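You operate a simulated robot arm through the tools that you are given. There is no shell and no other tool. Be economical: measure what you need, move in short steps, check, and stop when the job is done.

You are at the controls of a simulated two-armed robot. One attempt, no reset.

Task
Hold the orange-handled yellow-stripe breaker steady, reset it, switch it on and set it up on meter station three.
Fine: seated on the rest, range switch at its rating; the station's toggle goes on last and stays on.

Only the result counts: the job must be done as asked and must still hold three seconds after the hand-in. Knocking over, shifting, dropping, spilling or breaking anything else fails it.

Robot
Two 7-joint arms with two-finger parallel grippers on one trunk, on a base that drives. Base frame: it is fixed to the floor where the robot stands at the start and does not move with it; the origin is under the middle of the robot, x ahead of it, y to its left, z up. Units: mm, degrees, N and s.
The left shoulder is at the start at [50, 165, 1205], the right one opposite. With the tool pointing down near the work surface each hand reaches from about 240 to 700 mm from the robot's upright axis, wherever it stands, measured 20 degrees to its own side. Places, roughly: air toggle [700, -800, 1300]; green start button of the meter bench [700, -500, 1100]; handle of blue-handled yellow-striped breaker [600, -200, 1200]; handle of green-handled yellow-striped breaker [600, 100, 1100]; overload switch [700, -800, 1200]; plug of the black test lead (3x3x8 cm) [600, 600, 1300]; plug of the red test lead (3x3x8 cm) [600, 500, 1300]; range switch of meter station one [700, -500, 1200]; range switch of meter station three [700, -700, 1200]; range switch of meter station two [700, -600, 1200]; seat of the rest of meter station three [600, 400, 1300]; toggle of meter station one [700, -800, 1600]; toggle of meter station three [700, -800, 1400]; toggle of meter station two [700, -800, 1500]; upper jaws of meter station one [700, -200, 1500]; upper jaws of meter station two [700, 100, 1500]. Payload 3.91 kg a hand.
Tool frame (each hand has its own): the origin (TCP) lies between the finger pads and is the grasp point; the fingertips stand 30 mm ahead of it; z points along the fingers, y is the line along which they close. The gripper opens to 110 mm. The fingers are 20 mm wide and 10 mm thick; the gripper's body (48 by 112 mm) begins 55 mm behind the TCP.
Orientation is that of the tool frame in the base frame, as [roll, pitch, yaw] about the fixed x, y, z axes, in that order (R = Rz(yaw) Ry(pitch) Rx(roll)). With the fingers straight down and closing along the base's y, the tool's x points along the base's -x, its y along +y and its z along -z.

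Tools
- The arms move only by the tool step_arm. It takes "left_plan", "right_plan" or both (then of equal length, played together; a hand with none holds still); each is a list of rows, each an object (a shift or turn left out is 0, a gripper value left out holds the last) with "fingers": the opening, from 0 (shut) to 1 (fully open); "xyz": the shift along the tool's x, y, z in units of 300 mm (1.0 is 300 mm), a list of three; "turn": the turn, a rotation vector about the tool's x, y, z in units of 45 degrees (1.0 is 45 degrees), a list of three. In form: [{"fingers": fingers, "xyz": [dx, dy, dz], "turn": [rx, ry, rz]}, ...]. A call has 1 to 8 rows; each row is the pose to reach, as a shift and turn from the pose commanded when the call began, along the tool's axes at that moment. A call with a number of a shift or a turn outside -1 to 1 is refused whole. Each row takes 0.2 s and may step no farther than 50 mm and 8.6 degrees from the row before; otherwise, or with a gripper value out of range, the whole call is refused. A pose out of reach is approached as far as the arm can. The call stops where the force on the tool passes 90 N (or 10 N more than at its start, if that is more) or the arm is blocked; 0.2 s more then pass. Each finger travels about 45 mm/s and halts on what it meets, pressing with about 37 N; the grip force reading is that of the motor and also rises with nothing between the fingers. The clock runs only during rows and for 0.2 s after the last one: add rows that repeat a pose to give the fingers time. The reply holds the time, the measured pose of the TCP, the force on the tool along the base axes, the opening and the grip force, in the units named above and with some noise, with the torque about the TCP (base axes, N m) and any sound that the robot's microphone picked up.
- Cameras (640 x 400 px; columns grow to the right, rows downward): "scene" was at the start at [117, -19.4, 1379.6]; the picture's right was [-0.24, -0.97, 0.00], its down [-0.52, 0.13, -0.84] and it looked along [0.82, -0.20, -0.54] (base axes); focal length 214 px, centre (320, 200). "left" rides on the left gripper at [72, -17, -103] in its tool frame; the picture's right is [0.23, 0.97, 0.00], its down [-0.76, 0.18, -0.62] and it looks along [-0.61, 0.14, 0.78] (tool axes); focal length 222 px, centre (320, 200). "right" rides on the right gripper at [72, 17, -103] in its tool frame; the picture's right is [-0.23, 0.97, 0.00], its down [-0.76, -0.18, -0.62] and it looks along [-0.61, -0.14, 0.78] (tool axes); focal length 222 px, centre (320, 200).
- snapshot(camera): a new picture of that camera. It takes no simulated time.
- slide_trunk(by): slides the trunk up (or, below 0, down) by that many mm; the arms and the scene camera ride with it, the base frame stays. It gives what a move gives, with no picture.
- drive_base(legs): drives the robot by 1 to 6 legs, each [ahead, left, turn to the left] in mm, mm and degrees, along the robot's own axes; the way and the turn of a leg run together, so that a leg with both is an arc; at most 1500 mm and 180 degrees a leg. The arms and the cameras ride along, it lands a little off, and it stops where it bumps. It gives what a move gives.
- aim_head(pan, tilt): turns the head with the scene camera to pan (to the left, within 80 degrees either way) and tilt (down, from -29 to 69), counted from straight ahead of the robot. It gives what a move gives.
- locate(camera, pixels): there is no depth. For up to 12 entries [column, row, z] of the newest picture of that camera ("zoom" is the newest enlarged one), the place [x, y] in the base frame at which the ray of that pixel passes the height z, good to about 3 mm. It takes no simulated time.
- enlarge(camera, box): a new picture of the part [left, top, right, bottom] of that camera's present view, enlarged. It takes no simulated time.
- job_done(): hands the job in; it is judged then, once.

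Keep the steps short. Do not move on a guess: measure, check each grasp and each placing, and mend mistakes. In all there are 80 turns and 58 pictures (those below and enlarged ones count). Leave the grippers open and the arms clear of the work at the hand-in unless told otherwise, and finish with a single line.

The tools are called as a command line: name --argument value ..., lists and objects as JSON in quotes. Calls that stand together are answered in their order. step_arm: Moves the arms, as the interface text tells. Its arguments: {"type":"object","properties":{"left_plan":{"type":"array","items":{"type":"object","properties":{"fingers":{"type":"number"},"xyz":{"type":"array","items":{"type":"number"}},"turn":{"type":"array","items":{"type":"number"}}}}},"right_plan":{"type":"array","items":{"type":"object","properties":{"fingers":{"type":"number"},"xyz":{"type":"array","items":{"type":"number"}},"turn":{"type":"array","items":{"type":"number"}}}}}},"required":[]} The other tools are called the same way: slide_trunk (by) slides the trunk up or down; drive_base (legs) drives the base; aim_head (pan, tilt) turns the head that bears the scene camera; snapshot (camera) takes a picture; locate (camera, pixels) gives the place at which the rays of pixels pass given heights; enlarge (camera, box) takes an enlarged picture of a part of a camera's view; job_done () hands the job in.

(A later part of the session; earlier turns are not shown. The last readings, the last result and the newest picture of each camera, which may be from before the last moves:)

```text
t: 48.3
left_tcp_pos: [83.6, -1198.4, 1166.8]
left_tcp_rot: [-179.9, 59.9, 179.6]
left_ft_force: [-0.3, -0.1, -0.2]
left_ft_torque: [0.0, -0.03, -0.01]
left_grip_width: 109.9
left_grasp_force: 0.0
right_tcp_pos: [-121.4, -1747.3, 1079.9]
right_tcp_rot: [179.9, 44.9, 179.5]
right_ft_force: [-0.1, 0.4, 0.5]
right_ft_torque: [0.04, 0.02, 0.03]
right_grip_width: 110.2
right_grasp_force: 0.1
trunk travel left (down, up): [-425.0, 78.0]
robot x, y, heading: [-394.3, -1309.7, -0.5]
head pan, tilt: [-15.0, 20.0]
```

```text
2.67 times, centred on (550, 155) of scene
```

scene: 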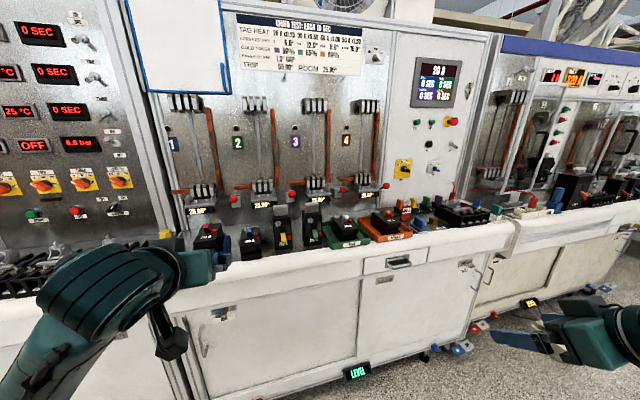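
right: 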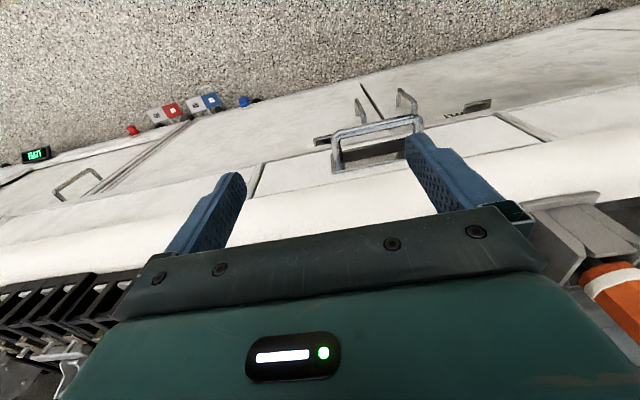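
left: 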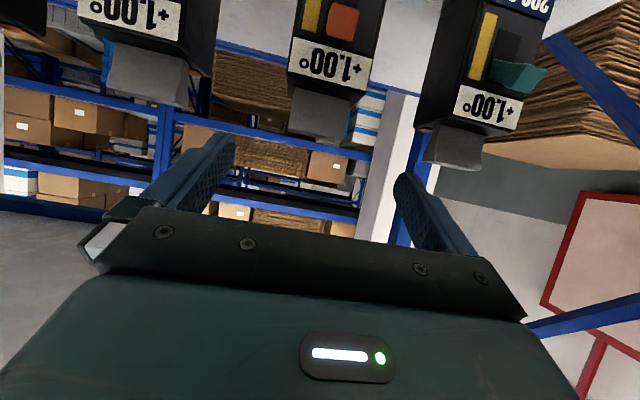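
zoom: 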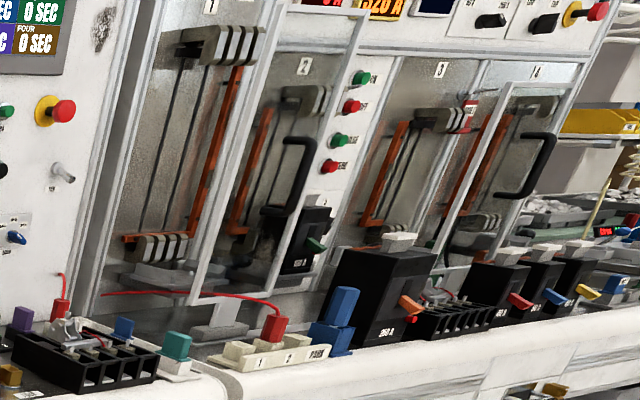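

No yellow-capped orange-handled unit here. I'll go back left with the trunk raised to view the top of the left shelf and the bench around it.

drive_base --legs '[[0, 1000, 0.3], [0, 900, 0]]'

slide_trunk --by 75

aim_head --pan 35 --tilt 0

enlarge --camera "scene" --box '[160, 50, 400, 200]'

```text
t: 57.9
left_tcp_pos: [89.1, 709.0, 1167.0]
left_tcp_rot: [-180.0, 59.8, 179.9]
left_ft_force: [0.2, -0.3, -0.4]
left_ft_torque: [0.0, -0.03, -0.02]
left_grip_width: 109.8
left_grasp_force: 0.0
right_tcp_pos: [-111.1, 158.9, 1080.0]
right_tcp_rot: [180.0, 44.9, 179.9]
right_ft_force: [1.4, 0.7, -0.4]
right_ft_torque: [0.02, 0.02, 0.01]
right_grip_width: 110.0
right_grasp_force: 0.1
trunk travel left (down, up): [-425.0, 78.0]
robot x, y, heading: [-388.5, 593.5, -0.3]
head pan, tilt: [-15.0, 20.0]
```

```text
t: 59.0
left_tcp_pos: [89.0, 707.4, 1241.7]
left_tcp_rot: [180.0, 60.0, -180.0]
left_ft_force: [0.5, -0.8, 0.5]
left_ft_torque: [0.04, -0.01, 0.01]
left_grip_width: 110.1
left_grasp_force: 0.0
right_tcp_pos: [-110.3, 156.8, 1154.1]
right_tcp_rot: [179.8, 45.0, 179.8]
right_ft_force: [1.0, -0.9, 0.1]
right_ft_torque: [-0.02, 0.03, -0.01]
right_grip_width: 110.1
right_grasp_force: 0.0
trunk travel left (down, up): [-500.0, 3.0]
robot x, y, heading: [-388.4, 594.1, -0.0]
head pan, tilt: [-15.0, 20.0]
```

```text
t: 60.2
left_tcp_pos: [88.6, 708.6, 1241.7]
left_tcp_rot: [179.9, 59.9, 179.9]
left_ft_force: [-0.2, -0.9, 0.1]
left_ft_torque: [0.0, 0.01, 0.01]
left_grip_width: 110.0
left_grasp_force: 0.1
right_tcp_pos: [-112.3, 156.7, 1154.4]
right_tcp_rot: [179.9, 44.9, 179.7]
right_ft_force: [0.3, -0.1, -0.4]
right_ft_torque: [0.03, 0.01, 0.06]
right_grip_width: 110.0
right_grasp_force: 0.0
trunk travel left (down, up): [-500.0, 3.0]
robot x, y, heading: [-385.4, 596.3, -0.4]
head pan, tilt: [35.0, 0.0]
```

```text
2.67 times, centred on (280, 125) of scene
```

zoom: 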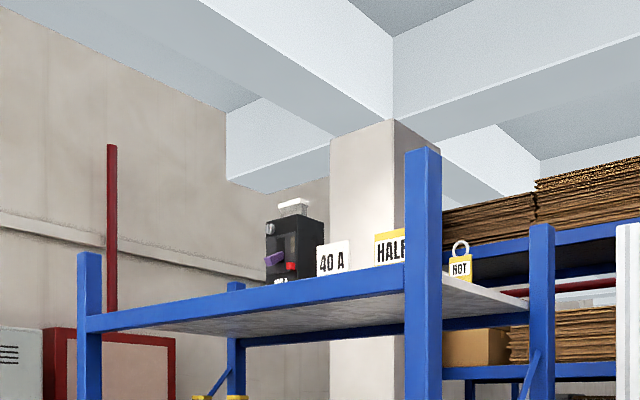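

The top shelf holds only a purple-handled unit. But at the start the left camera showed a black body with an inverted "60 A"-like label beneath the left hand (near x≈400, y≈0). I'll look there now.

aim_head --pan -25 --tilt 25

snapshot --camera "scene"

```text
t: 61.5
left_tcp_pos: [90.1, 708.7, 1242.6]
left_tcp_rot: [-179.9, 59.9, 179.9]
left_ft_force: [-0.1, 0.0, -0.5]
left_ft_torque: [-0.01, 0.05, 0.0]
left_grip_width: 110.0
left_grasp_force: 0.1
right_tcp_pos: [-111.4, 158.2, 1155.3]
right_tcp_rot: [179.9, 44.9, 179.8]
right_ft_force: [-0.3, -0.1, -0.6]
right_ft_torque: [0.02, 0.01, -0.03]
right_grip_width: 110.2
right_grasp_force: 0.0
trunk travel left (down, up): [-500.0, 3.0]
robot x, y, heading: [-387.4, 595.9, -0.2]
head pan, tilt: [-25.0, 25.0]
```

```text
19 pictures are left
```

scene: 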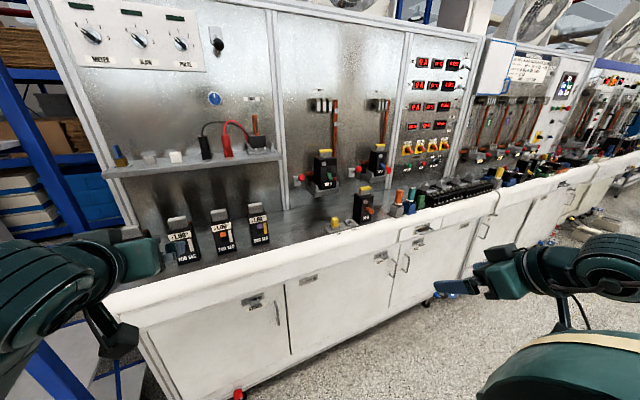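

There is a black yellow-capped breaker on the bench at (363,205), which was hidden by the left arm. I'll zoom in on it.

enlarge --camera "scene" --box '[320, 175, 430, 240]'

locate --camera "scene" --pixels '[[363, 222, 950], [363, 185, 1110], [222, 160, 1270], [255, 155, 1275]]'

```text
5.82 times, centred on (375, 208) of scene
```

zoom: 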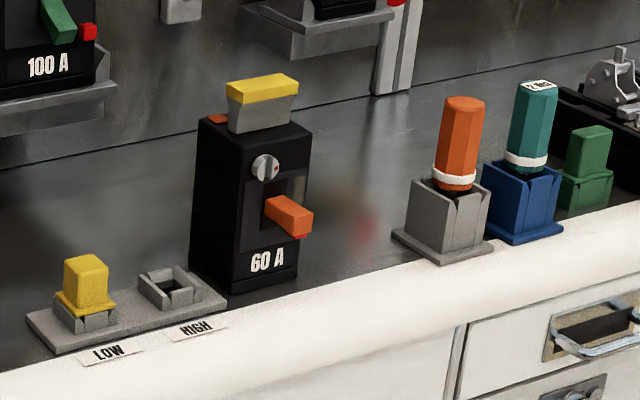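

```text
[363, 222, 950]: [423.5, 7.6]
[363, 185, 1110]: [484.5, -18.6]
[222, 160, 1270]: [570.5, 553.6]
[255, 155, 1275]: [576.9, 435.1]
```

This is the target: 60 A, orange handle, yellow stripe, standing at about (425, 8) on the bench. I'll drive in front of it, keeping the trunk up for clearance.

drive_base --legs '[[0, -650, 0.2], [260, 0, 0]]'

aim_head --pan 2 --tilt 45

snapshot --camera "scene"

```text
t: 66.6
left_tcp_pos: [349.8, 61.6, 1241.8]
left_tcp_rot: [-179.9, 60.0, 179.9]
left_ft_force: [0.3, -0.7, 0.3]
left_ft_torque: [0.04, 0.02, 0.05]
left_grip_width: 110.3
left_grasp_force: 0.0
right_tcp_pos: [148.8, -489.0, 1153.4]
right_tcp_rot: [179.9, 44.9, 179.8]
right_ft_force: [-0.5, 0.4, -1.3]
right_ft_torque: [-0.01, 0.0, 0.0]
right_grip_width: 109.7
right_grasp_force: 0.1
trunk travel left (down, up): [-500.0, 3.0]
robot x, y, heading: [-125.8, -50.9, -0.5]
head pan, tilt: [-25.0, 25.0]
```

```text
t: 67.5
left_tcp_pos: [348.6, 61.2, 1242.5]
left_tcp_rot: [-179.9, 59.8, 179.9]
left_ft_force: [0.1, -1.1, 0.1]
left_ft_torque: [-0.03, -0.02, -0.02]
left_grip_width: 110.3
left_grasp_force: 0.0
right_tcp_pos: [148.5, -488.8, 1153.5]
right_tcp_rot: [179.9, 44.9, 179.9]
right_ft_force: [-0.2, -0.7, -0.2]
right_ft_torque: [-0.02, 0.01, -0.01]
right_grip_width: 110.0
right_grasp_force: 0.1
trunk travel left (down, up): [-500.0, 3.0]
robot x, y, heading: [-124.9, -50.2, -0.3]
head pan, tilt: [2.0, 45.0]
```

```text
17 pictures are left
```

scene: 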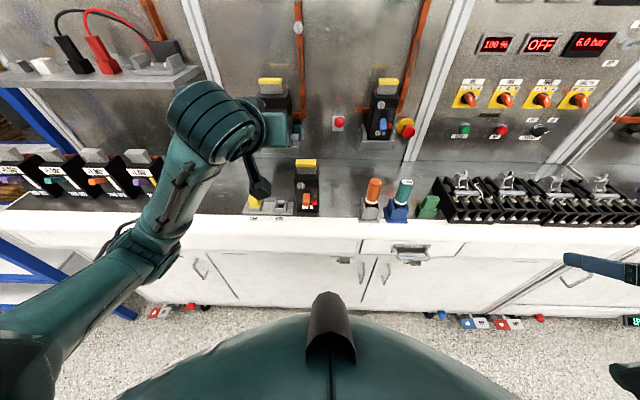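

enlarge --camera "scene" --box '[256, 150, 356, 220]'

```text
5.71 times, centred on (306, 185) of scene
```

zoom: 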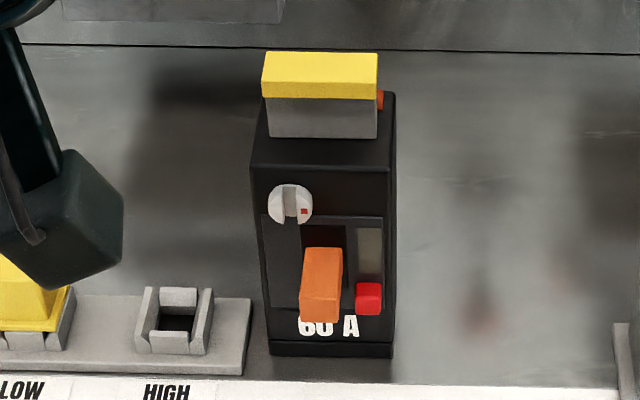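

I'll measure the breaker's corners.

locate --camera "zoom" --pixels '[[270, 357, 950], [393, 357, 950], [252, 168, 1075], [388, 171, 1075], [252, 168, 1100], [388, 171, 1100], [265, 97, 1120], [377, 97, 1120], [265, 97, 1150], [377, 97, 1150], [265, 52, 1120], [320, 310, 1000]]'

snapshot --camera "left"

```text
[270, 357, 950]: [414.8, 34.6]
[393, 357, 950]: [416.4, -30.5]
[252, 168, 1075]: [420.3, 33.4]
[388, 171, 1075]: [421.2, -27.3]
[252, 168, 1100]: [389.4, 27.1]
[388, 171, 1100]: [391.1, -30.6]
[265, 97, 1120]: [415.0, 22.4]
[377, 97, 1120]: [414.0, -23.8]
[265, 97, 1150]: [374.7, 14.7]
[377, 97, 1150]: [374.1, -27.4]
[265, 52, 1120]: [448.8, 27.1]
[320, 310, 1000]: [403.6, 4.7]
```

```text
15 pictures are left
```

left: 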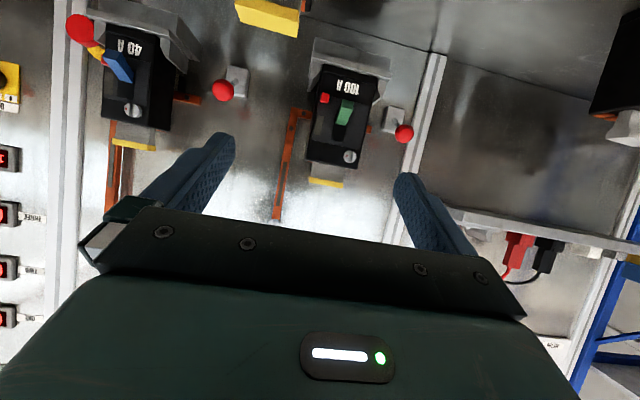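

The breaker: front x≈416, y −30…34, body top z≈1077, tab front x≈446. I'll lower the trunk back and bring the left hand to a standoff at 45°.

slide_trunk --by -75

step_arm --left_plan '[{"fingers": 1, "xyz": [-0.032, -0.067, 0.039], "turn": [0, 0.111, 0]}, {"xyz": [-0.063, -0.133, 0.078], "turn": [0, 0.222, 0]}, {"xyz": [-0.094, -0.2, 0.117], "turn": [0, 0.333, 0]}]'

snapshot --camera "left"

```text
t: 68.6
left_tcp_pos: [348.1, 60.8, 1166.7]
left_tcp_rot: [-179.9, 60.0, 180.0]
left_ft_force: [-0.7, -0.3, 1.0]
left_ft_torque: [0.01, 0.03, 0.05]
left_grip_width: 110.2
left_grasp_force: 0.2
right_tcp_pos: [147.2, -489.1, 1079.7]
right_tcp_rot: [179.9, 44.9, 179.8]
right_ft_force: [-0.2, -0.7, 0.3]
right_ft_torque: [0.0, 0.03, 0.01]
right_grip_width: 110.0
right_grasp_force: 0.0
trunk travel left (down, up): [-425.0, 78.0]
robot x, y, heading: [-126.0, -54.7, -0.1]
head pan, tilt: [2.0, 45.0]
```

```text
t: 69.4
left_tcp_pos: [394.1, 1.2, 1174.3]
left_tcp_rot: [180.0, 44.9, 179.8]
left_ft_force: [-0.3, 0.5, 0.3]
left_ft_torque: [0.04, 0.02, -0.03]
left_grip_width: 110.2
left_grasp_force: 0.1
right_tcp_pos: [148.3, -489.0, 1078.5]
right_tcp_rot: [179.8, 44.9, 179.8]
right_ft_force: [0.4, 0.3, 0.4]
right_ft_torque: [-0.01, 0.02, 0.03]
right_grip_width: 109.9
right_grasp_force: 0.1
trunk travel left (down, up): [-425.0, 78.0]
robot x, y, heading: [-122.7, -53.4, 0.0]
head pan, tilt: [2.0, 45.0]
```

```text
14 pictures are left
```

left: 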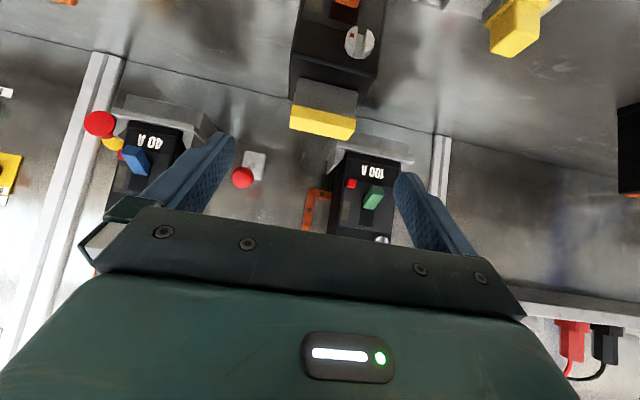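

locate --camera "left" --pixels '[[298, 78, 1077], [358, 92, 1077], [292, 105, 1095], [292, 105, 1105], [356, 118, 1100], [290, 128, 1110], [290, 128, 1117], [290, 128, 1125], [350, 140, 1117]]'

```text
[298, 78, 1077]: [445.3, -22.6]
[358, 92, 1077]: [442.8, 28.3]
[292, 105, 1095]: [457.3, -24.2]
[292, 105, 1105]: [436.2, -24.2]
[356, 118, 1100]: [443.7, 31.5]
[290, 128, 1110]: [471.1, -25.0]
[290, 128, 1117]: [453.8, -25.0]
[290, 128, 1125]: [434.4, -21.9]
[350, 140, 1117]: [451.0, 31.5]
```

Tab: front x≈444, top z≈1120, centre y≈3. I'll advance 90 mm along the fingers and close.

step_arm --left_plan '[{"fingers": 1, "xyz": [0, 0.006, 0.15]}, {"xyz": [0, 0.006, 0.25]}, {"xyz": [0, 0.006, 0.298]}, {"fingers": 0, "xyz": [0, 0.006, 0.298]}, {"xyz": [0, 0.006, 0.298]}, {"xyz": [0, 0.006, 0.298]}, {"xyz": [0, 0.006, 0.298]}, {"xyz": [0, 0.006, 0.298]}]'

```text
t: 71.2
left_tcp_pos: [456.9, 3.6, 1111.9]
left_tcp_rot: [-179.9, 45.0, 179.9]
left_ft_force: [-0.2, -2.6, 1.7]
left_ft_torque: [-0.15, -0.08, -0.02]
left_grip_width: 49.9
left_grasp_force: 37.0
right_tcp_pos: [148.1, -490.0, 1081.0]
right_tcp_rot: [179.8, 44.9, 179.8]
right_ft_force: [0.1, -0.6, -0.7]
right_ft_torque: [0.02, 0.01, -0.01]
right_grip_width: 110.0
right_grasp_force: 0.0
trunk travel left (down, up): [-425.0, 78.0]
robot x, y, heading: [-123.4, -49.0, -0.1]
head pan, tilt: [2.0, 45.0]
```

The left hand holds the tab (49.9 mm wide, 37 N). Now the right hand: first half of the way toward a horizontal standoff before the handle.

step_arm --right_plan '[{"fingers": 0.5, "xyz": [-0.005, 0.133, 0.036], "turn": [0, -0.083, 0]}, {"xyz": [-0.009, 0.267, 0.072], "turn": [0, -0.167, 0]}, {"xyz": [-0.014, 0.4, 0.108], "turn": [0, -0.25, 0]}, {"xyz": [-0.019, 0.533, 0.145], "turn": [0, -0.333, 0]}, {"xyz": [-0.023, 0.667, 0.181], "turn": [0, -0.417, 0]}, {"xyz": [-0.028, 0.8, 0.217], "turn": [0, -0.5, 0]}]'

```text
t: 72.6
left_tcp_pos: [456.2, 3.5, 1111.8]
left_tcp_rot: [179.9, 45.0, 180.0]
left_ft_force: [2.6, 1.6, -0.9]
left_ft_torque: [0.03, -0.1, -0.03]
left_grip_width: 49.5
left_grasp_force: 36.7
right_tcp_pos: [296.0, -370.8, 1075.3]
right_tcp_rot: [179.4, 65.0, 179.7]
right_ft_force: [0.3, 0.7, 0.0]
right_ft_torque: [0.04, 0.0, -0.02]
right_grip_width: 55.2
right_grasp_force: 0.3
right hand out of reach, approached as far as the arm can: row 1, 2, 3, 4, 5, 6
trunk travel left (down, up): [-425.0, 78.0]
robot x, y, heading: [-126.0, -50.4, -0.3]
head pan, tilt: [2.0, 45.0]
```

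The right hand could not get that close in; it stopped at [296, −371, 1075]. A small 30 mm test step tells me from which pose it now counts.

step_arm --right_plan '[{"xyz": [0, 0, 0.1]}]'

```text
t: 73.0
left_tcp_pos: [455.5, 4.1, 1109.8]
left_tcp_rot: [180.0, 44.9, -179.9]
left_ft_force: [0.6, 0.3, 0.1]
left_ft_torque: [0.31, -0.34, -0.05]
left_grip_width: 49.8
left_grasp_force: 36.5
right_tcp_pos: [322.1, -381.7, 1086.2]
right_tcp_rot: [179.7, 67.3, 179.8]
right_ft_force: [-0.4, 0.5, 0.6]
right_ft_torque: [0.01, -0.01, 0.0]
right_grip_width: 54.9
right_grasp_force: 0.0
right hand out of reach, approached as far as the arm can: row 1
trunk travel left (down, up): [-425.0, 78.0]
robot x, y, heading: [-126.0, -53.8, -0.1]
head pan, tilt: [2.0, 45.0]
```

step_arm --right_plan '[{"xyz": [-0.051, 0, 0.123]}, {"xyz": [-0.102, 0, 0.247]}, {"xyz": [-0.153, 0, 0.37]}]'

```text
t: 73.8
left_tcp_pos: [457.4, 3.1, 1110.2]
left_tcp_rot: [-179.9, 44.9, -179.9]
left_ft_force: [1.9, -0.8, -0.3]
left_ft_torque: [0.04, -0.24, -0.03]
left_grip_width: 49.6
left_grasp_force: 36.7
right_tcp_pos: [443.0, -383.2, 1087.0]
right_tcp_rot: [179.7, 67.4, 179.7]
right_ft_force: [-1.2, -0.1, -0.5]
right_ft_torque: [0.01, 0.01, -0.03]
right_grip_width: 55.0
right_grasp_force: 0.1
trunk travel left (down, up): [-425.0, 78.0]
robot x, y, heading: [-125.9, -50.7, -0.4]
head pan, tilt: [2.0, 45.0]
```

So it counts from the measured pose. It is now at [443, −383, 1087] clear of things. I'll pull back to x≈330 and slide left, in front of the bench tools.

step_arm --right_plan '[{"xyz": [0.048, 0, -0.116]}, {"xyz": [0.097, 0, -0.232]}, {"xyz": [0.145, 0, -0.348]}, {"xyz": [0.145, 0.15, -0.348]}, {"xyz": [0.145, 0.3, -0.348]}, {"xyz": [0.145, 0.45, -0.348]}, {"xyz": [0.145, 0.6, -0.348]}, {"xyz": [0.145, 0.75, -0.348]}]'

```text
t: 75.6
left_tcp_pos: [457.1, 3.8, 1110.4]
left_tcp_rot: [-179.8, 45.1, -180.0]
left_ft_force: [1.8, 0.3, 0.7]
left_ft_torque: [0.19, -0.19, -0.07]
left_grip_width: 50.0
left_grasp_force: 36.4
right_tcp_pos: [329.8, -154.9, 1086.1]
right_tcp_rot: [-179.9, 67.4, -180.0]
right_ft_force: [-0.6, 0.1, -0.6]
right_ft_torque: [-0.04, 0.01, 0.02]
right_grip_width: 54.9
right_grasp_force: 0.1
right hand out of reach, approached as far as the arm can: row 5, 6
trunk travel left (down, up): [-425.0, 78.0]
robot x, y, heading: [-125.6, -57.0, -0.2]
head pan, tilt: [2.0, 45.0]
```

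Now I'll drop to z≈1020 and level the right tool, then slide to y≈−80 below the left hand's height.

step_arm --right_plan '[{"xyz": [0.072, 0, 0.018], "turn": [0, -0.167, 0]}, {"xyz": [0.144, 0, 0.036], "turn": [0, -0.333, 0]}, {"xyz": [0.216, 0, 0.054], "turn": [0, -0.5, 0]}, {"xyz": [0.216, 0.13, 0.054], "turn": [0, -0.5, 0]}, {"xyz": [0.216, 0.25, 0.054], "turn": [0, -0.5, 0]}]'

snapshot --camera "right"

```text
t: 76.8
left_tcp_pos: [455.6, 3.5, 1110.8]
left_tcp_rot: [-179.9, 44.9, -180.0]
left_ft_force: [0.7, 1.1, 0.4]
left_ft_torque: [0.25, -0.11, -0.02]
left_grip_width: 49.8
left_grasp_force: 37.0
right_tcp_pos: [321.6, -81.4, 1021.9]
right_tcp_rot: [121.7, 89.7, 121.5]
right_ft_force: [-0.6, 0.7, 0.7]
right_ft_torque: [-0.02, 0.0, -0.03]
right_grip_width: 55.0
right_grasp_force: 0.0
right hand out of reach, approached as far as the arm can: row 2, 3, 4
trunk travel left (down, up): [-425.0, 78.0]
robot x, y, heading: [-126.1, -52.6, -0.2]
head pan, tilt: [2.0, 45.0]
```

```text
13 pictures are left
```

right: 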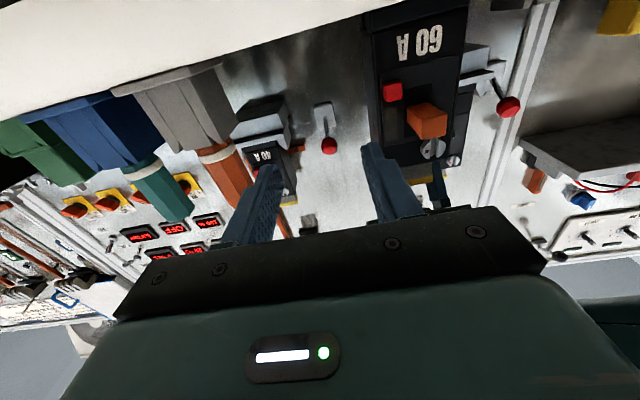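

The right hand is level at [322, −81, 1022] and sees the handle at (428,120). I'll measure it.

locate --camera "right" --pixels '[[428, 120, 1005], [428, 120, 1012], [428, 120, 1020], [409, 115, 1015], [445, 120, 1015], [393, 92, 990], [393, 92, 995], [378, 100, 995], [420, 138, 1020]]'

enlarge --camera "right" --box '[350, 0, 510, 200]'

```text
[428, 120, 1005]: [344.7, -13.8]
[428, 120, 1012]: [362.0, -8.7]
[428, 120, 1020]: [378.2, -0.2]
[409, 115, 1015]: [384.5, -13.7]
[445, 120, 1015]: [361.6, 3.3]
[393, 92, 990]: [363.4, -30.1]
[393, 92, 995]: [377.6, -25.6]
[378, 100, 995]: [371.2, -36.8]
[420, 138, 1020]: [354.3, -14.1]
```

```text
2.00 times, centred on (430, 100) of right
```

zoom: 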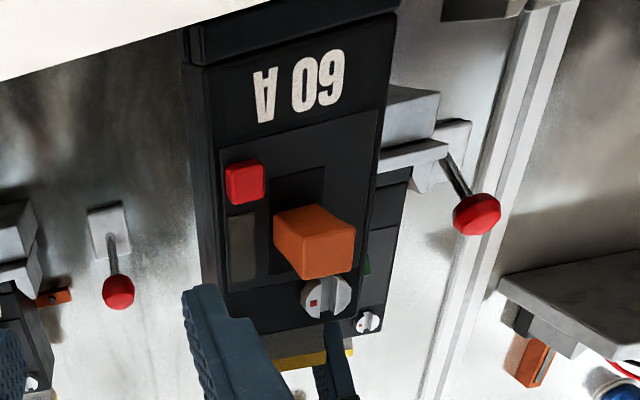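

The handle tip is at about x 373, y ±10, z 1017–1039. I'll centre the right hand on it, advance so that the tips stay off the face and the red button, and close.

step_arm --right_plan '[{"fingers": 0.5, "xyz": [-0.017, 0.14, 0]}, {"xyz": [-0.017, 0.277, 0]}, {"xyz": [-0.017, 0.277, 0.08]}, {"xyz": [-0.017, 0.277, 0.145]}, {"xyz": [-0.017, 0.277, 0.145]}, {"fingers": 0, "xyz": [-0.017, 0.277, 0.145]}, {"xyz": [-0.017, 0.277, 0.145]}, {"xyz": [-0.017, 0.277, 0.145]}]'

snapshot --camera "right"

```text
t: 78.6
left_tcp_pos: [457.2, 2.9, 1111.0]
left_tcp_rot: [-179.8, 44.9, 180.0]
left_ft_force: [-2.0, -5.6, -0.2]
left_ft_torque: [-0.11, -0.02, 0.39]
left_grip_width: 49.7
left_grasp_force: 36.5
right_tcp_pos: [364.7, 2.2, 1026.5]
right_tcp_rot: [119.4, 89.9, 119.4]
right_ft_force: [2.1, 6.4, 0.9]
right_ft_torque: [-0.07, -0.04, 0.16]
right_grip_width: 17.3
right_grasp_force: 34.2
trunk travel left (down, up): [-425.0, 78.0]
robot x, y, heading: [-126.8, -48.6, -0.0]
head pan, tilt: [2.0, 45.0]
```

```text
11 pictures are left
```

right: 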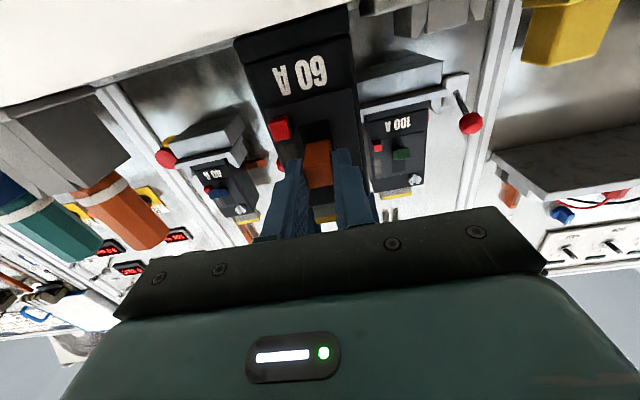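

The handle is pinched (17 mm). I'll pull it down in 8 mm steps to reset.

step_arm --right_plan '[{"xyz": [0.027, 0, 0]}, {"xyz": [0.053, 0, 0]}, {"xyz": [0.08, 0, 0]}, {"xyz": [0.107, 0, -0.003]}]'

```text
t: 79.6
left_tcp_pos: [455.9, 2.9, 1110.8]
left_tcp_rot: [-179.8, 44.9, 179.9]
left_ft_force: [-4.1, -8.5, -0.2]
left_ft_torque: [-0.13, -0.01, 0.25]
left_grip_width: 49.8
left_grasp_force: 37.1
right_tcp_pos: [365.3, 1.7, 997.4]
right_tcp_rot: [27.1, 89.4, 27.1]
right_ft_force: [10.9, 10.5, 20.9]
right_ft_torque: [-0.1, -0.83, 0.39]
right_grip_width: 17.7
right_grasp_force: 36.6
trunk travel left (down, up): [-425.0, 78.0]
robot x, y, heading: [-126.3, -51.9, -0.1]
head pan, tilt: [2.0, 45.0]
```

21 N and no click yet. I continue down in small steps, easing forward along the arc.

step_arm --right_plan '[{"xyz": [0.017, 0, 0.007]}, {"xyz": [0.033, 0, 0.017]}, {"xyz": [0.05, 0, 0.027]}]'

```text
t: 80.4
left_tcp_pos: [457.3, 5.4, 1110.8]
left_tcp_rot: [179.9, 45.1, 179.9]
left_ft_force: [0.9, 1.1, -0.7]
left_ft_torque: [0.42, -0.07, -0.08]
left_grip_width: 49.6
left_grasp_force: 37.0
right_tcp_pos: [371.6, 0.9, 977.1]
right_tcp_rot: [-176.0, 89.5, -176.0]
right_ft_force: [0.5, -0.5, -0.1]
right_ft_torque: [-0.01, 0.01, 0.02]
right_grip_width: 0.0
right_grasp_force: 37.7
trunk travel left (down, up): [-425.0, 78.0]
robot x, y, heading: [-127.3, -51.5, -0.2]
head pan, tilt: [2.0, 45.0]
```

The fingers slipped off the handle. I'll look at its state.

enlarge --camera "right" --box '[220, 0, 420, 240]'

```text
1.67 times, centred on (320, 120) of right
```

zoom: 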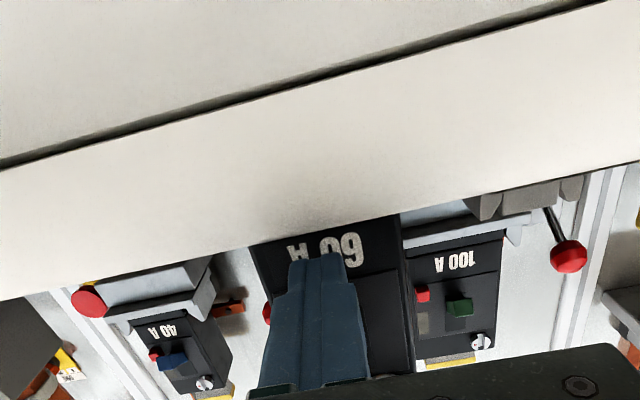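

I'll retract the right hand 45 mm, raise it and look.

step_arm --right_plan '[{"xyz": [0, 0, -0.15]}, {"fingers": 0.5, "xyz": [-0.08, -0.1, -0.15]}, {"xyz": [-0.15, -0.27, -0.15]}, {"xyz": [-0.15, -0.27, -0.15]}]'

enlarge --camera "right" --box '[350, 0, 510, 200]'

```text
refused: row 3 steps farther than a row can; nothing moved
```

```text
2.00 times, centred on (430, 100) of right
```

zoom: 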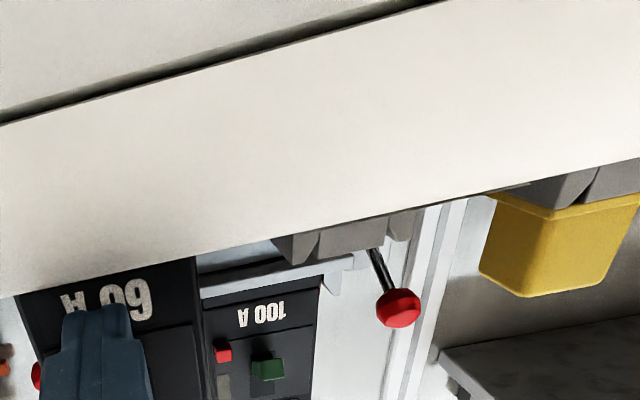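

The call was refused for step size; I'll repeat it with smaller steps.

step_arm --right_plan '[{"xyz": [0, 0, -0.15]}, {"fingers": 0.5, "xyz": [-0.05, -0.09, -0.15]}, {"xyz": [-0.1, -0.18, -0.15]}, {"xyz": [-0.15, -0.27, -0.15]}, {"xyz": [-0.15, -0.27, -0.15]}]'

```text
t: 81.6
left_tcp_pos: [456.2, 4.0, 1110.1]
left_tcp_rot: [-179.9, 45.0, 180.0]
left_ft_force: [1.4, 1.1, 2.4]
left_ft_torque: [0.36, 0.02, -0.06]
left_grip_width: 50.0
left_grasp_force: 37.1
right_tcp_pos: [327.8, -79.9, 1024.3]
right_tcp_rot: [119.9, 89.9, 119.8]
right_ft_force: [0.4, -0.2, -0.2]
right_ft_torque: [0.01, 0.0, 0.0]
right_grip_width: 55.0
right_grasp_force: 0.1
trunk travel left (down, up): [-425.0, 78.0]
robot x, y, heading: [-127.8, -52.7, -0.2]
head pan, tilt: [2.0, 45.0]
```

enlarge --camera "right" --box '[350, 0, 510, 200]'

```text
2.00 times, centred on (430, 100) of right
```

zoom: 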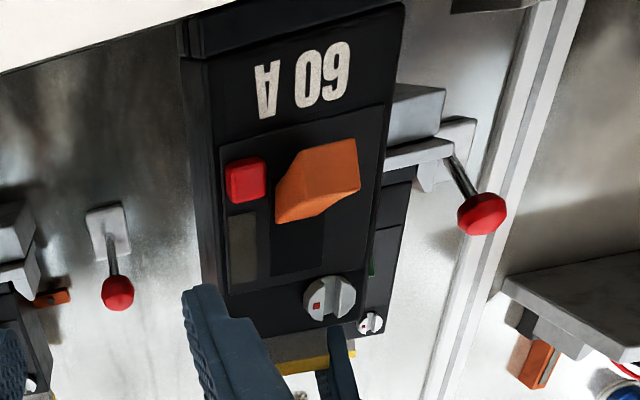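

The handle is now fully down (off) and stays there. I'll measure its tip to pinch it again.

locate --camera "right" --pixels '[[437.5, 82, 975], [437.5, 82, 985], [437.5, 82, 990], [437.5, 82, 995], [437.5, 82, 1000], [445, 70, 985], [430, 99, 1000]]'

```text
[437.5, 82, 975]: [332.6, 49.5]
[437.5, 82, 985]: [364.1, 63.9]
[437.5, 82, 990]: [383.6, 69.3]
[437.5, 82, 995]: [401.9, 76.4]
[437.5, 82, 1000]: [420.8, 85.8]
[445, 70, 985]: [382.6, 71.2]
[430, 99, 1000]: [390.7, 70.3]
```

Corrected for the hand's shift since that picture, the tip is at about (380, 1, 995). I'll pinch it with tips at x≈396.

step_arm --right_plan '[{"fingers": 0.5, "xyz": [0.045, 0.136, 0]}, {"xyz": [0.093, 0.272, 0]}, {"xyz": [0.093, 0.272, 0.07]}, {"xyz": [0.093, 0.272, 0.127]}, {"fingers": 0, "xyz": [0.093, 0.272, 0.127]}, {"xyz": [0.093, 0.272, 0.127]}, {"xyz": [0.093, 0.272, 0.127]}, {"xyz": [0.093, 0.272, 0.127]}]'

```text
t: 83.4
left_tcp_pos: [455.9, 3.3, 1110.9]
left_tcp_rot: [-179.9, 45.0, 180.0]
left_ft_force: [-1.9, -5.8, 3.2]
left_ft_torque: [-0.08, 0.31, 0.41]
left_grip_width: 49.4
left_grasp_force: 36.4
right_tcp_pos: [365.7, 2.0, 997.6]
right_tcp_rot: [126.3, 90.0, 126.3]
right_ft_force: [4.0, 6.2, 0.0]
right_ft_torque: [-0.18, 0.1, 0.08]
right_grip_width: 17.3
right_grasp_force: 37.0
trunk travel left (down, up): [-425.0, 78.0]
robot x, y, heading: [-128.1, -50.5, -0.3]
head pan, tilt: [2.0, 45.0]
```

Pinched. Now up along the arc in 10 mm steps.

step_arm --right_plan '[{"xyz": [-0.033, 0, -0.008]}, {"xyz": [-0.067, 0, -0.017]}, {"xyz": [-0.1, 0, -0.017]}, {"xyz": [-0.133, 0, -0.012]}, {"xyz": [-0.16, 0, 0]}]'

```text
t: 84.6
left_tcp_pos: [455.1, 4.6, 1110.1]
left_tcp_rot: [179.8, 44.8, 179.9]
left_ft_force: [2.7, 0.9, 8.0]
left_ft_torque: [-0.16, -0.89, 0.05]
left_grip_width: 49.8
left_grasp_force: 36.8
right_tcp_pos: [368.0, -0.9, 1050.3]
right_tcp_rot: [21.4, 89.1, 21.0]
right_ft_force: [-0.3, 0.3, -0.5]
right_ft_torque: [0.02, 0.0, 0.02]
right_grip_width: 0.0
right_grasp_force: 37.2
trunk travel left (down, up): [-425.0, 78.0]
robot x, y, heading: [-127.7, -53.6, -0.0]
head pan, tilt: [2.0, 45.0]
```

It slipped off upward at z 1050. I'll retract to the viewing pose and look.

step_arm --right_plan '[{"xyz": [0, 0, -0.14]}, {"fingers": 0.5, "xyz": [0.04, -0.13, -0.14]}, {"xyz": [0.087, -0.26, -0.14]}, {"xyz": [0.087, -0.26, -0.14]}]'

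```text
t: 85.6
left_tcp_pos: [457.0, 2.8, 1109.2]
left_tcp_rot: [-180.0, 44.9, 179.9]
left_ft_force: [0.6, -0.7, 2.2]
left_ft_torque: [0.11, -0.32, -0.08]
left_grip_width: 49.6
left_grasp_force: 37.1
right_tcp_pos: [322.0, -75.9, 1017.7]
right_tcp_rot: [126.0, 90.0, 125.8]
right_ft_force: [-0.3, -0.2, 0.5]
right_ft_torque: [-0.04, 0.02, 0.01]
right_grip_width: 55.0
right_grasp_force: 0.2
trunk travel left (down, up): [-425.0, 78.0]
robot x, y, heading: [-123.4, -49.2, -0.3]
head pan, tilt: [2.0, 45.0]
```

enlarge --camera "right" --box '[350, 0, 510, 200]'

```text
2.00 times, centred on (430, 100) of right
```

zoom: 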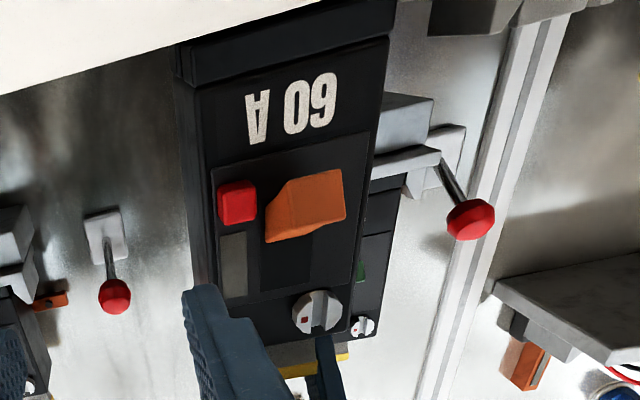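

The handle is still down: the pinch slipped. I'll instead push it up from below with closed fingers: first place them under it at z≈968.

step_arm --right_plan '[{"fingers": 0, "xyz": [0.083, 0.08, 0]}, {"xyz": [0.166, 0.17, 0]}, {"xyz": [0.166, 0.258, 0]}, {"xyz": [0.166, 0.258, 0]}, {"xyz": [0.166, 0.258, 0.08]}, {"xyz": [0.166, 0.258, 0.163]}]'

```text
t: 87.0
left_tcp_pos: [457.2, 3.2, 1109.1]
left_tcp_rot: [180.0, 44.9, 179.9]
left_ft_force: [0.2, -0.5, -2.0]
left_ft_torque: [0.05, -0.13, 0.0]
left_grip_width: 49.7
left_grasp_force: 36.7
right_tcp_pos: [371.6, 0.2, 969.5]
right_tcp_rot: [133.1, 90.0, 133.1]
right_ft_force: [0.6, -0.3, 0.4]
right_ft_torque: [0.02, -0.03, 0.01]
right_grip_width: 0.2
right_grasp_force: 37.4
trunk travel left (down, up): [-425.0, 78.0]
robot x, y, heading: [-125.9, -53.3, -0.4]
head pan, tilt: [2.0, 45.0]
```

Under the handle without contact. Now push up in 8–10 mm steps.

step_arm --right_plan '[{"xyz": [-0.033, 0, 0]}, {"xyz": [-0.067, 0, 0]}, {"xyz": [-0.1, 0, 0]}, {"xyz": [-0.133, 0, 0]}]'

```text
t: 88.0
left_tcp_pos: [457.7, 4.5, 1111.3]
left_tcp_rot: [-180.0, 45.1, -179.8]
left_ft_force: [14.9, -0.2, 1.2]
left_ft_torque: [-0.08, -0.93, 0.01]
left_grip_width: 49.3
left_grasp_force: 37.2
right_tcp_pos: [371.2, 2.4, 1007.4]
right_tcp_rot: [166.9, 89.7, 167.0]
right_ft_force: [-14.6, 0.1, -6.6]
right_ft_torque: [0.0, -0.1, 0.02]
right_grip_width: 0.0
right_grasp_force: 37.1
trunk travel left (down, up): [-425.0, 78.0]
robot x, y, heading: [-125.9, -50.4, -0.2]
head pan, tilt: [2.0, 45.0]
```

It is moving (−15 N along x). I continue up, easing back a little.

step_arm --right_plan '[{"xyz": [-0.025, 0, -0.01]}, {"xyz": [-0.05, 0, -0.01]}, {"xyz": [-0.075, 0, -0.01]}]'

```text
t: 88.8
left_tcp_pos: [457.0, 3.7, 1112.9]
left_tcp_rot: [-179.8, 45.2, -179.9]
left_ft_force: [3.0, 0.0, 10.6]
left_ft_torque: [0.01, 0.69, 0.01]
left_grip_width: 49.5
left_grasp_force: 37.5
right_tcp_pos: [368.3, 0.7, 1028.9]
right_tcp_rot: [-177.9, 89.6, -177.7]
right_ft_force: [-3.0, 0.0, -16.3]
right_ft_torque: [0.01, 0.46, 0.0]
right_grip_width: 0.0
right_grasp_force: 37.3
trunk travel left (down, up): [-425.0, 78.0]
robot x, y, heading: [-125.1, -51.1, -0.4]
head pan, tilt: [2.0, 45.0]
```

step_arm --right_plan '[{"xyz": [-0.01, 0, 0]}, {"xyz": [-0.02, 0, 0]}]'

```text
t: 89.4
left_tcp_pos: [457.8, 4.4, 1112.6]
left_tcp_rot: [-179.8, 45.4, -179.9]
left_ft_force: [6.5, 1.6, 29.5]
left_ft_torque: [0.05, 1.52, -0.12]
left_grip_width: 50.0
left_grasp_force: 37.1
right_tcp_pos: [367.0, 1.0, 1031.9]
right_tcp_rot: [-176.7, 88.8, -176.5]
right_ft_force: [-6.6, -2.4, -34.3]
right_ft_torque: [0.02, 1.0, -0.03]
right_grip_width: 0.1
right_grasp_force: 36.9
trunk travel left (down, up): [-425.0, 78.0]
robot x, y, heading: [-126.9, -50.7, 0.1]
head pan, tilt: [2.0, 45.0]
```

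Force doubled to 34 N over 3 mm: that is the upper stop. I'll lower off the handle, retract, and look.

step_arm --right_plan '[{"xyz": [0.04, 0, 0]}, {"xyz": [0.04, 0, -0.15]}, {"fingers": 0.5, "xyz": [0.045, -0.13, -0.15]}, {"xyz": [0.045, -0.27, -0.15]}, {"xyz": [0.045, -0.27, -0.15]}]'

```text
t: 90.6
left_tcp_pos: [455.4, 3.3, 1109.4]
left_tcp_rot: [180.0, 44.8, 179.9]
left_ft_force: [-1.9, 0.7, -1.7]
left_ft_torque: [-0.06, 0.02, 0.0]
left_grip_width: 49.6
left_grasp_force: 37.0
right_tcp_pos: [324.4, -79.1, 1023.2]
right_tcp_rot: [102.8, 90.0, 102.7]
right_ft_force: [-0.2, -0.9, -0.3]
right_ft_torque: [0.0, -0.01, 0.04]
right_grip_width: 54.9
right_grasp_force: 0.1
trunk travel left (down, up): [-425.0, 78.0]
robot x, y, heading: [-126.5, -51.4, -0.3]
head pan, tilt: [2.0, 45.0]
```

enlarge --camera "right" --box '[350, 0, 510, 200]'

```text
2.00 times, centred on (430, 100) of right
```

zoom: 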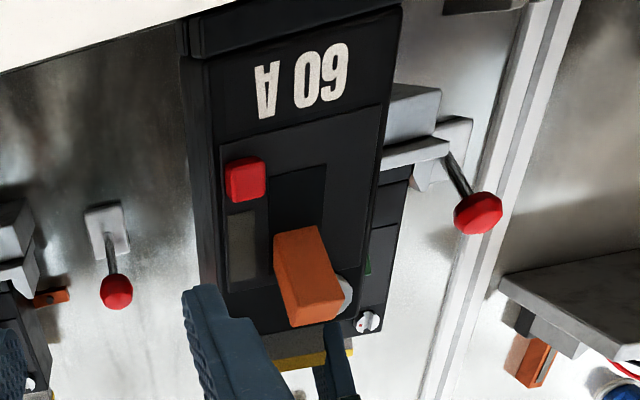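

The handle is up (on) and stays. Now I lift the breaker 120 mm with the left hand and move the right hand aside.

step_arm --left_plan '[{"xyz": [-0.03, 0, -0.03]}, {"xyz": [-0.09, 0, -0.09]}, {"xyz": [-0.15, 0, -0.15]}, {"xyz": [-0.22, 0, -0.22]}, {"xyz": [-0.283, 0, -0.283]}]' --right_plan '[{"xyz": [0, -0.12, 0]}, {"xyz": [0, -0.25, 0]}, {"xyz": [0, -0.38, 0]}, {"xyz": [-0.1, -0.5, 0]}, {"xyz": [-0.2, -0.6, 0]}]'

```text
t: 91.8
left_tcp_pos: [455.6, 2.5, 1230.5]
left_tcp_rot: [-180.0, 44.8, 179.8]
left_ft_force: [-1.0, 0.1, -5.8]
left_ft_torque: [0.0, -0.1, 0.01]
left_grip_width: 49.6
left_grasp_force: 36.9
right_tcp_pos: [302.6, -175.2, 1120.4]
right_tcp_rot: [159.0, 89.6, 158.4]
right_ft_force: [0.8, 0.6, -0.6]
right_ft_torque: [-0.03, 0.01, -0.02]
right_grip_width: 55.2
right_grasp_force: 0.1
right hand out of reach, approached as far as the arm can: row 1, 2, 3, 4, 5
trunk travel left (down, up): [-425.0, 78.0]
robot x, y, heading: [-126.9, -53.5, -0.4]
head pan, tilt: [2.0, 45.0]
```

The breaker is held. Back off, drive left to station three, raise the trunk, and aim the head at the rest.

drive_base --legs '[[-200, 0, 0.3], [0, 400, 0]]'

slide_trunk --by 76

aim_head --pan 5 --tilt 15

snapshot --camera "scene"

```text
t: 95.5
left_tcp_pos: [254.3, 410.0, 1230.9]
left_tcp_rot: [-180.0, 44.8, -179.6]
left_ft_force: [-0.1, -0.7, -5.4]
left_ft_torque: [-0.03, -0.07, -0.02]
left_grip_width: 49.5
left_grasp_force: 37.1
right_tcp_pos: [100.6, 231.0, 1119.3]
right_tcp_rot: [169.5, 89.6, 169.3]
right_ft_force: [-0.5, 0.4, 0.3]
right_ft_torque: [-0.02, 0.05, -0.03]
right_grip_width: 54.9
right_grasp_force: 0.0
trunk travel left (down, up): [-425.0, 78.0]
robot x, y, heading: [-324.7, 348.9, -0.1]
head pan, tilt: [2.0, 45.0]
```

```text
t: 96.6
left_tcp_pos: [253.6, 410.0, 1304.5]
left_tcp_rot: [179.9, 44.9, -179.7]
left_ft_force: [0.3, 0.0, -4.0]
left_ft_torque: [-0.01, -0.08, 0.0]
left_grip_width: 49.6
left_grasp_force: 37.1
right_tcp_pos: [101.8, 232.3, 1194.4]
right_tcp_rot: [166.1, 89.7, 166.1]
right_ft_force: [-0.1, 0.7, 0.5]
right_ft_torque: [0.01, 0.0, 0.0]
right_grip_width: 55.0
right_grasp_force: 0.0
trunk travel left (down, up): [-501.0, 2.0]
robot x, y, heading: [-331.8, 347.2, 0.4]
head pan, tilt: [2.0, 45.0]
```

```text
t: 97.6
left_tcp_pos: [253.4, 409.7, 1306.5]
left_tcp_rot: [-179.9, 44.9, -179.8]
left_ft_force: [0.0, 1.0, -5.4]
left_ft_torque: [0.0, -0.09, -0.03]
left_grip_width: 49.7
left_grasp_force: 36.9
right_tcp_pos: [101.0, 231.2, 1195.5]
right_tcp_rot: [165.4, 89.6, 165.2]
right_ft_force: [-0.3, -0.6, 0.1]
right_ft_torque: [-0.03, -0.01, 0.0]
right_grip_width: 55.1
right_grasp_force: 0.1
trunk travel left (down, up): [-501.0, 2.0]
robot x, y, heading: [-328.7, 351.0, 0.2]
head pan, tilt: [5.0, 15.0]
```

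```text
5 pictures are left
```

scene: 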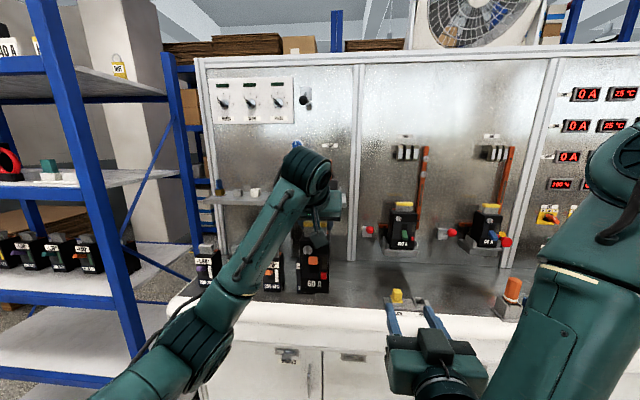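

The arm hides the rest. I'll shift right 350 mm so that the head sees it, and take one enlarged view.

drive_base --legs '[[60, -330, 0]]'

aim_head --pan 30 --tilt 15

enlarge --camera "scene" --box '[265, 130, 361, 190]'

```text
t: 99.8
left_tcp_pos: [314.9, 75.4, 1305.7]
left_tcp_rot: [180.0, 44.9, -179.6]
left_ft_force: [0.8, -0.5, -5.3]
left_ft_torque: [-0.02, -0.09, 0.01]
left_grip_width: 49.8
left_grasp_force: 36.8
right_tcp_pos: [162.5, -103.1, 1195.3]
right_tcp_rot: [161.8, 89.7, 161.7]
right_ft_force: [0.0, 0.0, -0.1]
right_ft_torque: [-0.03, 0.0, 0.03]
right_grip_width: 55.1
right_grasp_force: 0.1
trunk travel left (down, up): [-501.0, 2.0]
robot x, y, heading: [-264.2, 15.7, 0.1]
head pan, tilt: [5.0, 15.0]
```

```text
t: 100.7
left_tcp_pos: [315.6, 76.3, 1306.2]
left_tcp_rot: [-179.9, 44.9, -179.6]
left_ft_force: [0.1, -0.2, -5.8]
left_ft_torque: [0.03, -0.1, -0.02]
left_grip_width: 49.6
left_grasp_force: 36.7
right_tcp_pos: [162.6, -102.2, 1195.1]
right_tcp_rot: [164.9, 89.6, 164.8]
right_ft_force: [-1.0, -0.8, 0.4]
right_ft_torque: [0.02, 0.0, -0.03]
right_grip_width: 54.8
right_grasp_force: 0.0
trunk travel left (down, up): [-501.0, 2.0]
robot x, y, heading: [-269.3, 23.0, 0.3]
head pan, tilt: [30.0, 15.0]
```

```text
6.67 times, centred on (313, 160) of scene
```

zoom: 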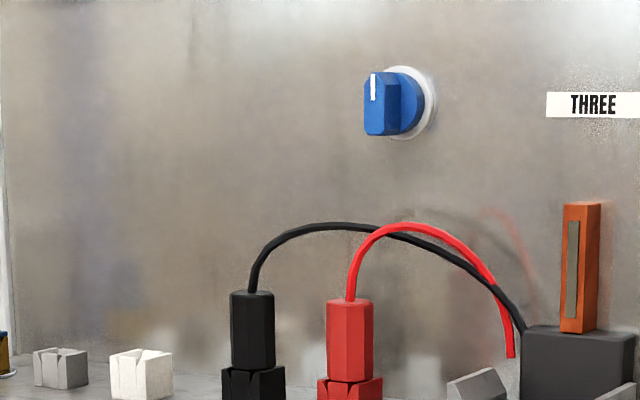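

The rest lies just below and right of that box. One more, shifted.

enlarge --camera "scene" --box '[305, 165, 401, 225]'

```text
6.67 times, centred on (353, 195) of scene
```

zoom: 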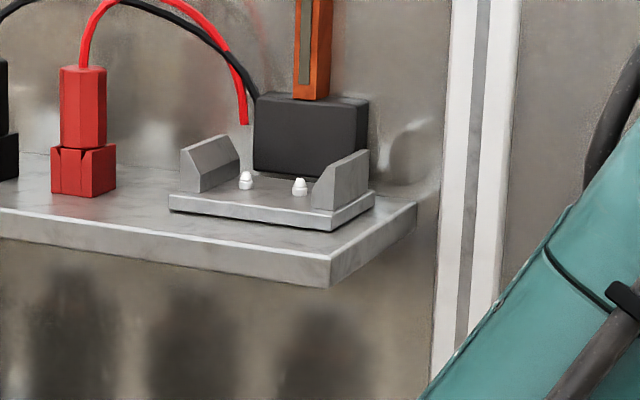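

Clear view of the rest: cheeks, two pins at (246,182) and (300,188), a block behind. I'll measure at candidate heights.

locate --camera "zoom" --pixels '[[170, 208, 1275], [333, 230, 1275], [375, 195, 1275], [170, 196, 1285], [333, 216, 1285], [246, 187, 1285], [300, 193, 1285], [254, 165, 1285], [362, 150, 1290], [82, 196, 1275], [330, 258, 1275], [333, 230, 1265]]'

```text
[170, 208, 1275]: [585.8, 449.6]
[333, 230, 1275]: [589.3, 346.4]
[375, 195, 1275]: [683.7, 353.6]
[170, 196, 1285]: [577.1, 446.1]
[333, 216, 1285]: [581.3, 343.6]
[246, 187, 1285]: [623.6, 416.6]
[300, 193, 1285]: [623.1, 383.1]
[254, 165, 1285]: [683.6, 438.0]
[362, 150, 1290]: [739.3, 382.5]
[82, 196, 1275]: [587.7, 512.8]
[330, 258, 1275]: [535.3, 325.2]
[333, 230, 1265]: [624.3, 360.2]
```

From both views the rest's pins are at about x 635, y 400, with the plate top at z≈1282. I'll raise the breaker 180 mm here, then drive to station three.

step_arm --left_plan '[{"xyz": [-0.1, 0, -0.1]}, {"xyz": [-0.2, 0, -0.2]}, {"xyz": [-0.3, 0, -0.3]}, {"xyz": [-0.425, 0, -0.425]}]'

drive_base --legs '[[0, 325, -0.3], [190, 0, 0]]'

```text
refused: row 4 steps farther than a row can; nothing moved
```

```text
t: 104.0
left_tcp_pos: [504.0, 395.7, 1306.2]
left_tcp_rot: [-179.9, 44.9, -179.9]
left_ft_force: [1.3, 0.3, -5.9]
left_ft_torque: [0.0, -0.08, 0.0]
left_grip_width: 49.6
left_grasp_force: 36.9
right_tcp_pos: [349.4, 217.4, 1196.2]
right_tcp_rot: [166.4, 89.6, 166.0]
right_ft_force: [0.0, -0.5, -0.6]
right_ft_torque: [0.0, -0.01, -0.03]
right_grip_width: 55.1
right_grasp_force: 0.1
trunk travel left (down, up): [-501.0, 2.0]
robot x, y, heading: [-79.4, 336.3, 0.0]
head pan, tilt: [30.0, 15.0]
```

That raise was refused while the drive ran, so the breaker is now right at the shelf's edge (no contact force, though). I'll back straight off before raising.

drive_base --legs '[[-130, 0, 0]]'

```text
t: 105.3
left_tcp_pos: [372.7, 394.8, 1306.1]
left_tcp_rot: [180.0, 44.9, 180.0]
left_ft_force: [-0.8, -0.2, -5.2]
left_ft_torque: [0.01, -0.1, -0.04]
left_grip_width: 49.9
left_grasp_force: 37.3
right_tcp_pos: [219.8, 217.0, 1195.1]
right_tcp_rot: [163.5, 89.7, 162.8]
right_ft_force: [-0.4, -0.9, 0.9]
right_ft_torque: [0.02, 0.03, 0.03]
right_grip_width: 55.2
right_grasp_force: 0.1
trunk travel left (down, up): [-501.0, 2.0]
robot x, y, heading: [-214.2, 339.7, -0.0]
head pan, tilt: [30.0, 15.0]
```

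Clear, and the grip is unchanged. Now raise 180 mm in allowed steps.

step_arm --left_plan '[{"xyz": [-0.09, 0, -0.09]}, {"xyz": [-0.18, 0, -0.18]}, {"xyz": [-0.27, 0, -0.27]}, {"xyz": [-0.35, 0, -0.35]}, {"xyz": [-0.425, 0, -0.425]}]'

```text
t: 106.5
left_tcp_pos: [371.9, 394.4, 1486.3]
left_tcp_rot: [-180.0, 44.9, 180.0]
left_ft_force: [0.2, 0.0, -5.7]
left_ft_torque: [0.0, -0.04, -0.01]
left_grip_width: 49.4
left_grasp_force: 37.0
right_tcp_pos: [218.7, 215.6, 1194.6]
right_tcp_rot: [160.9, 89.8, 160.3]
right_ft_force: [0.7, -1.1, 0.2]
right_ft_torque: [-0.01, 0.01, 0.06]
right_grip_width: 55.4
right_grasp_force: 0.1
trunk travel left (down, up): [-501.0, 2.0]
robot x, y, heading: [-210.0, 339.7, -0.1]
head pan, tilt: [30.0, 15.0]
```

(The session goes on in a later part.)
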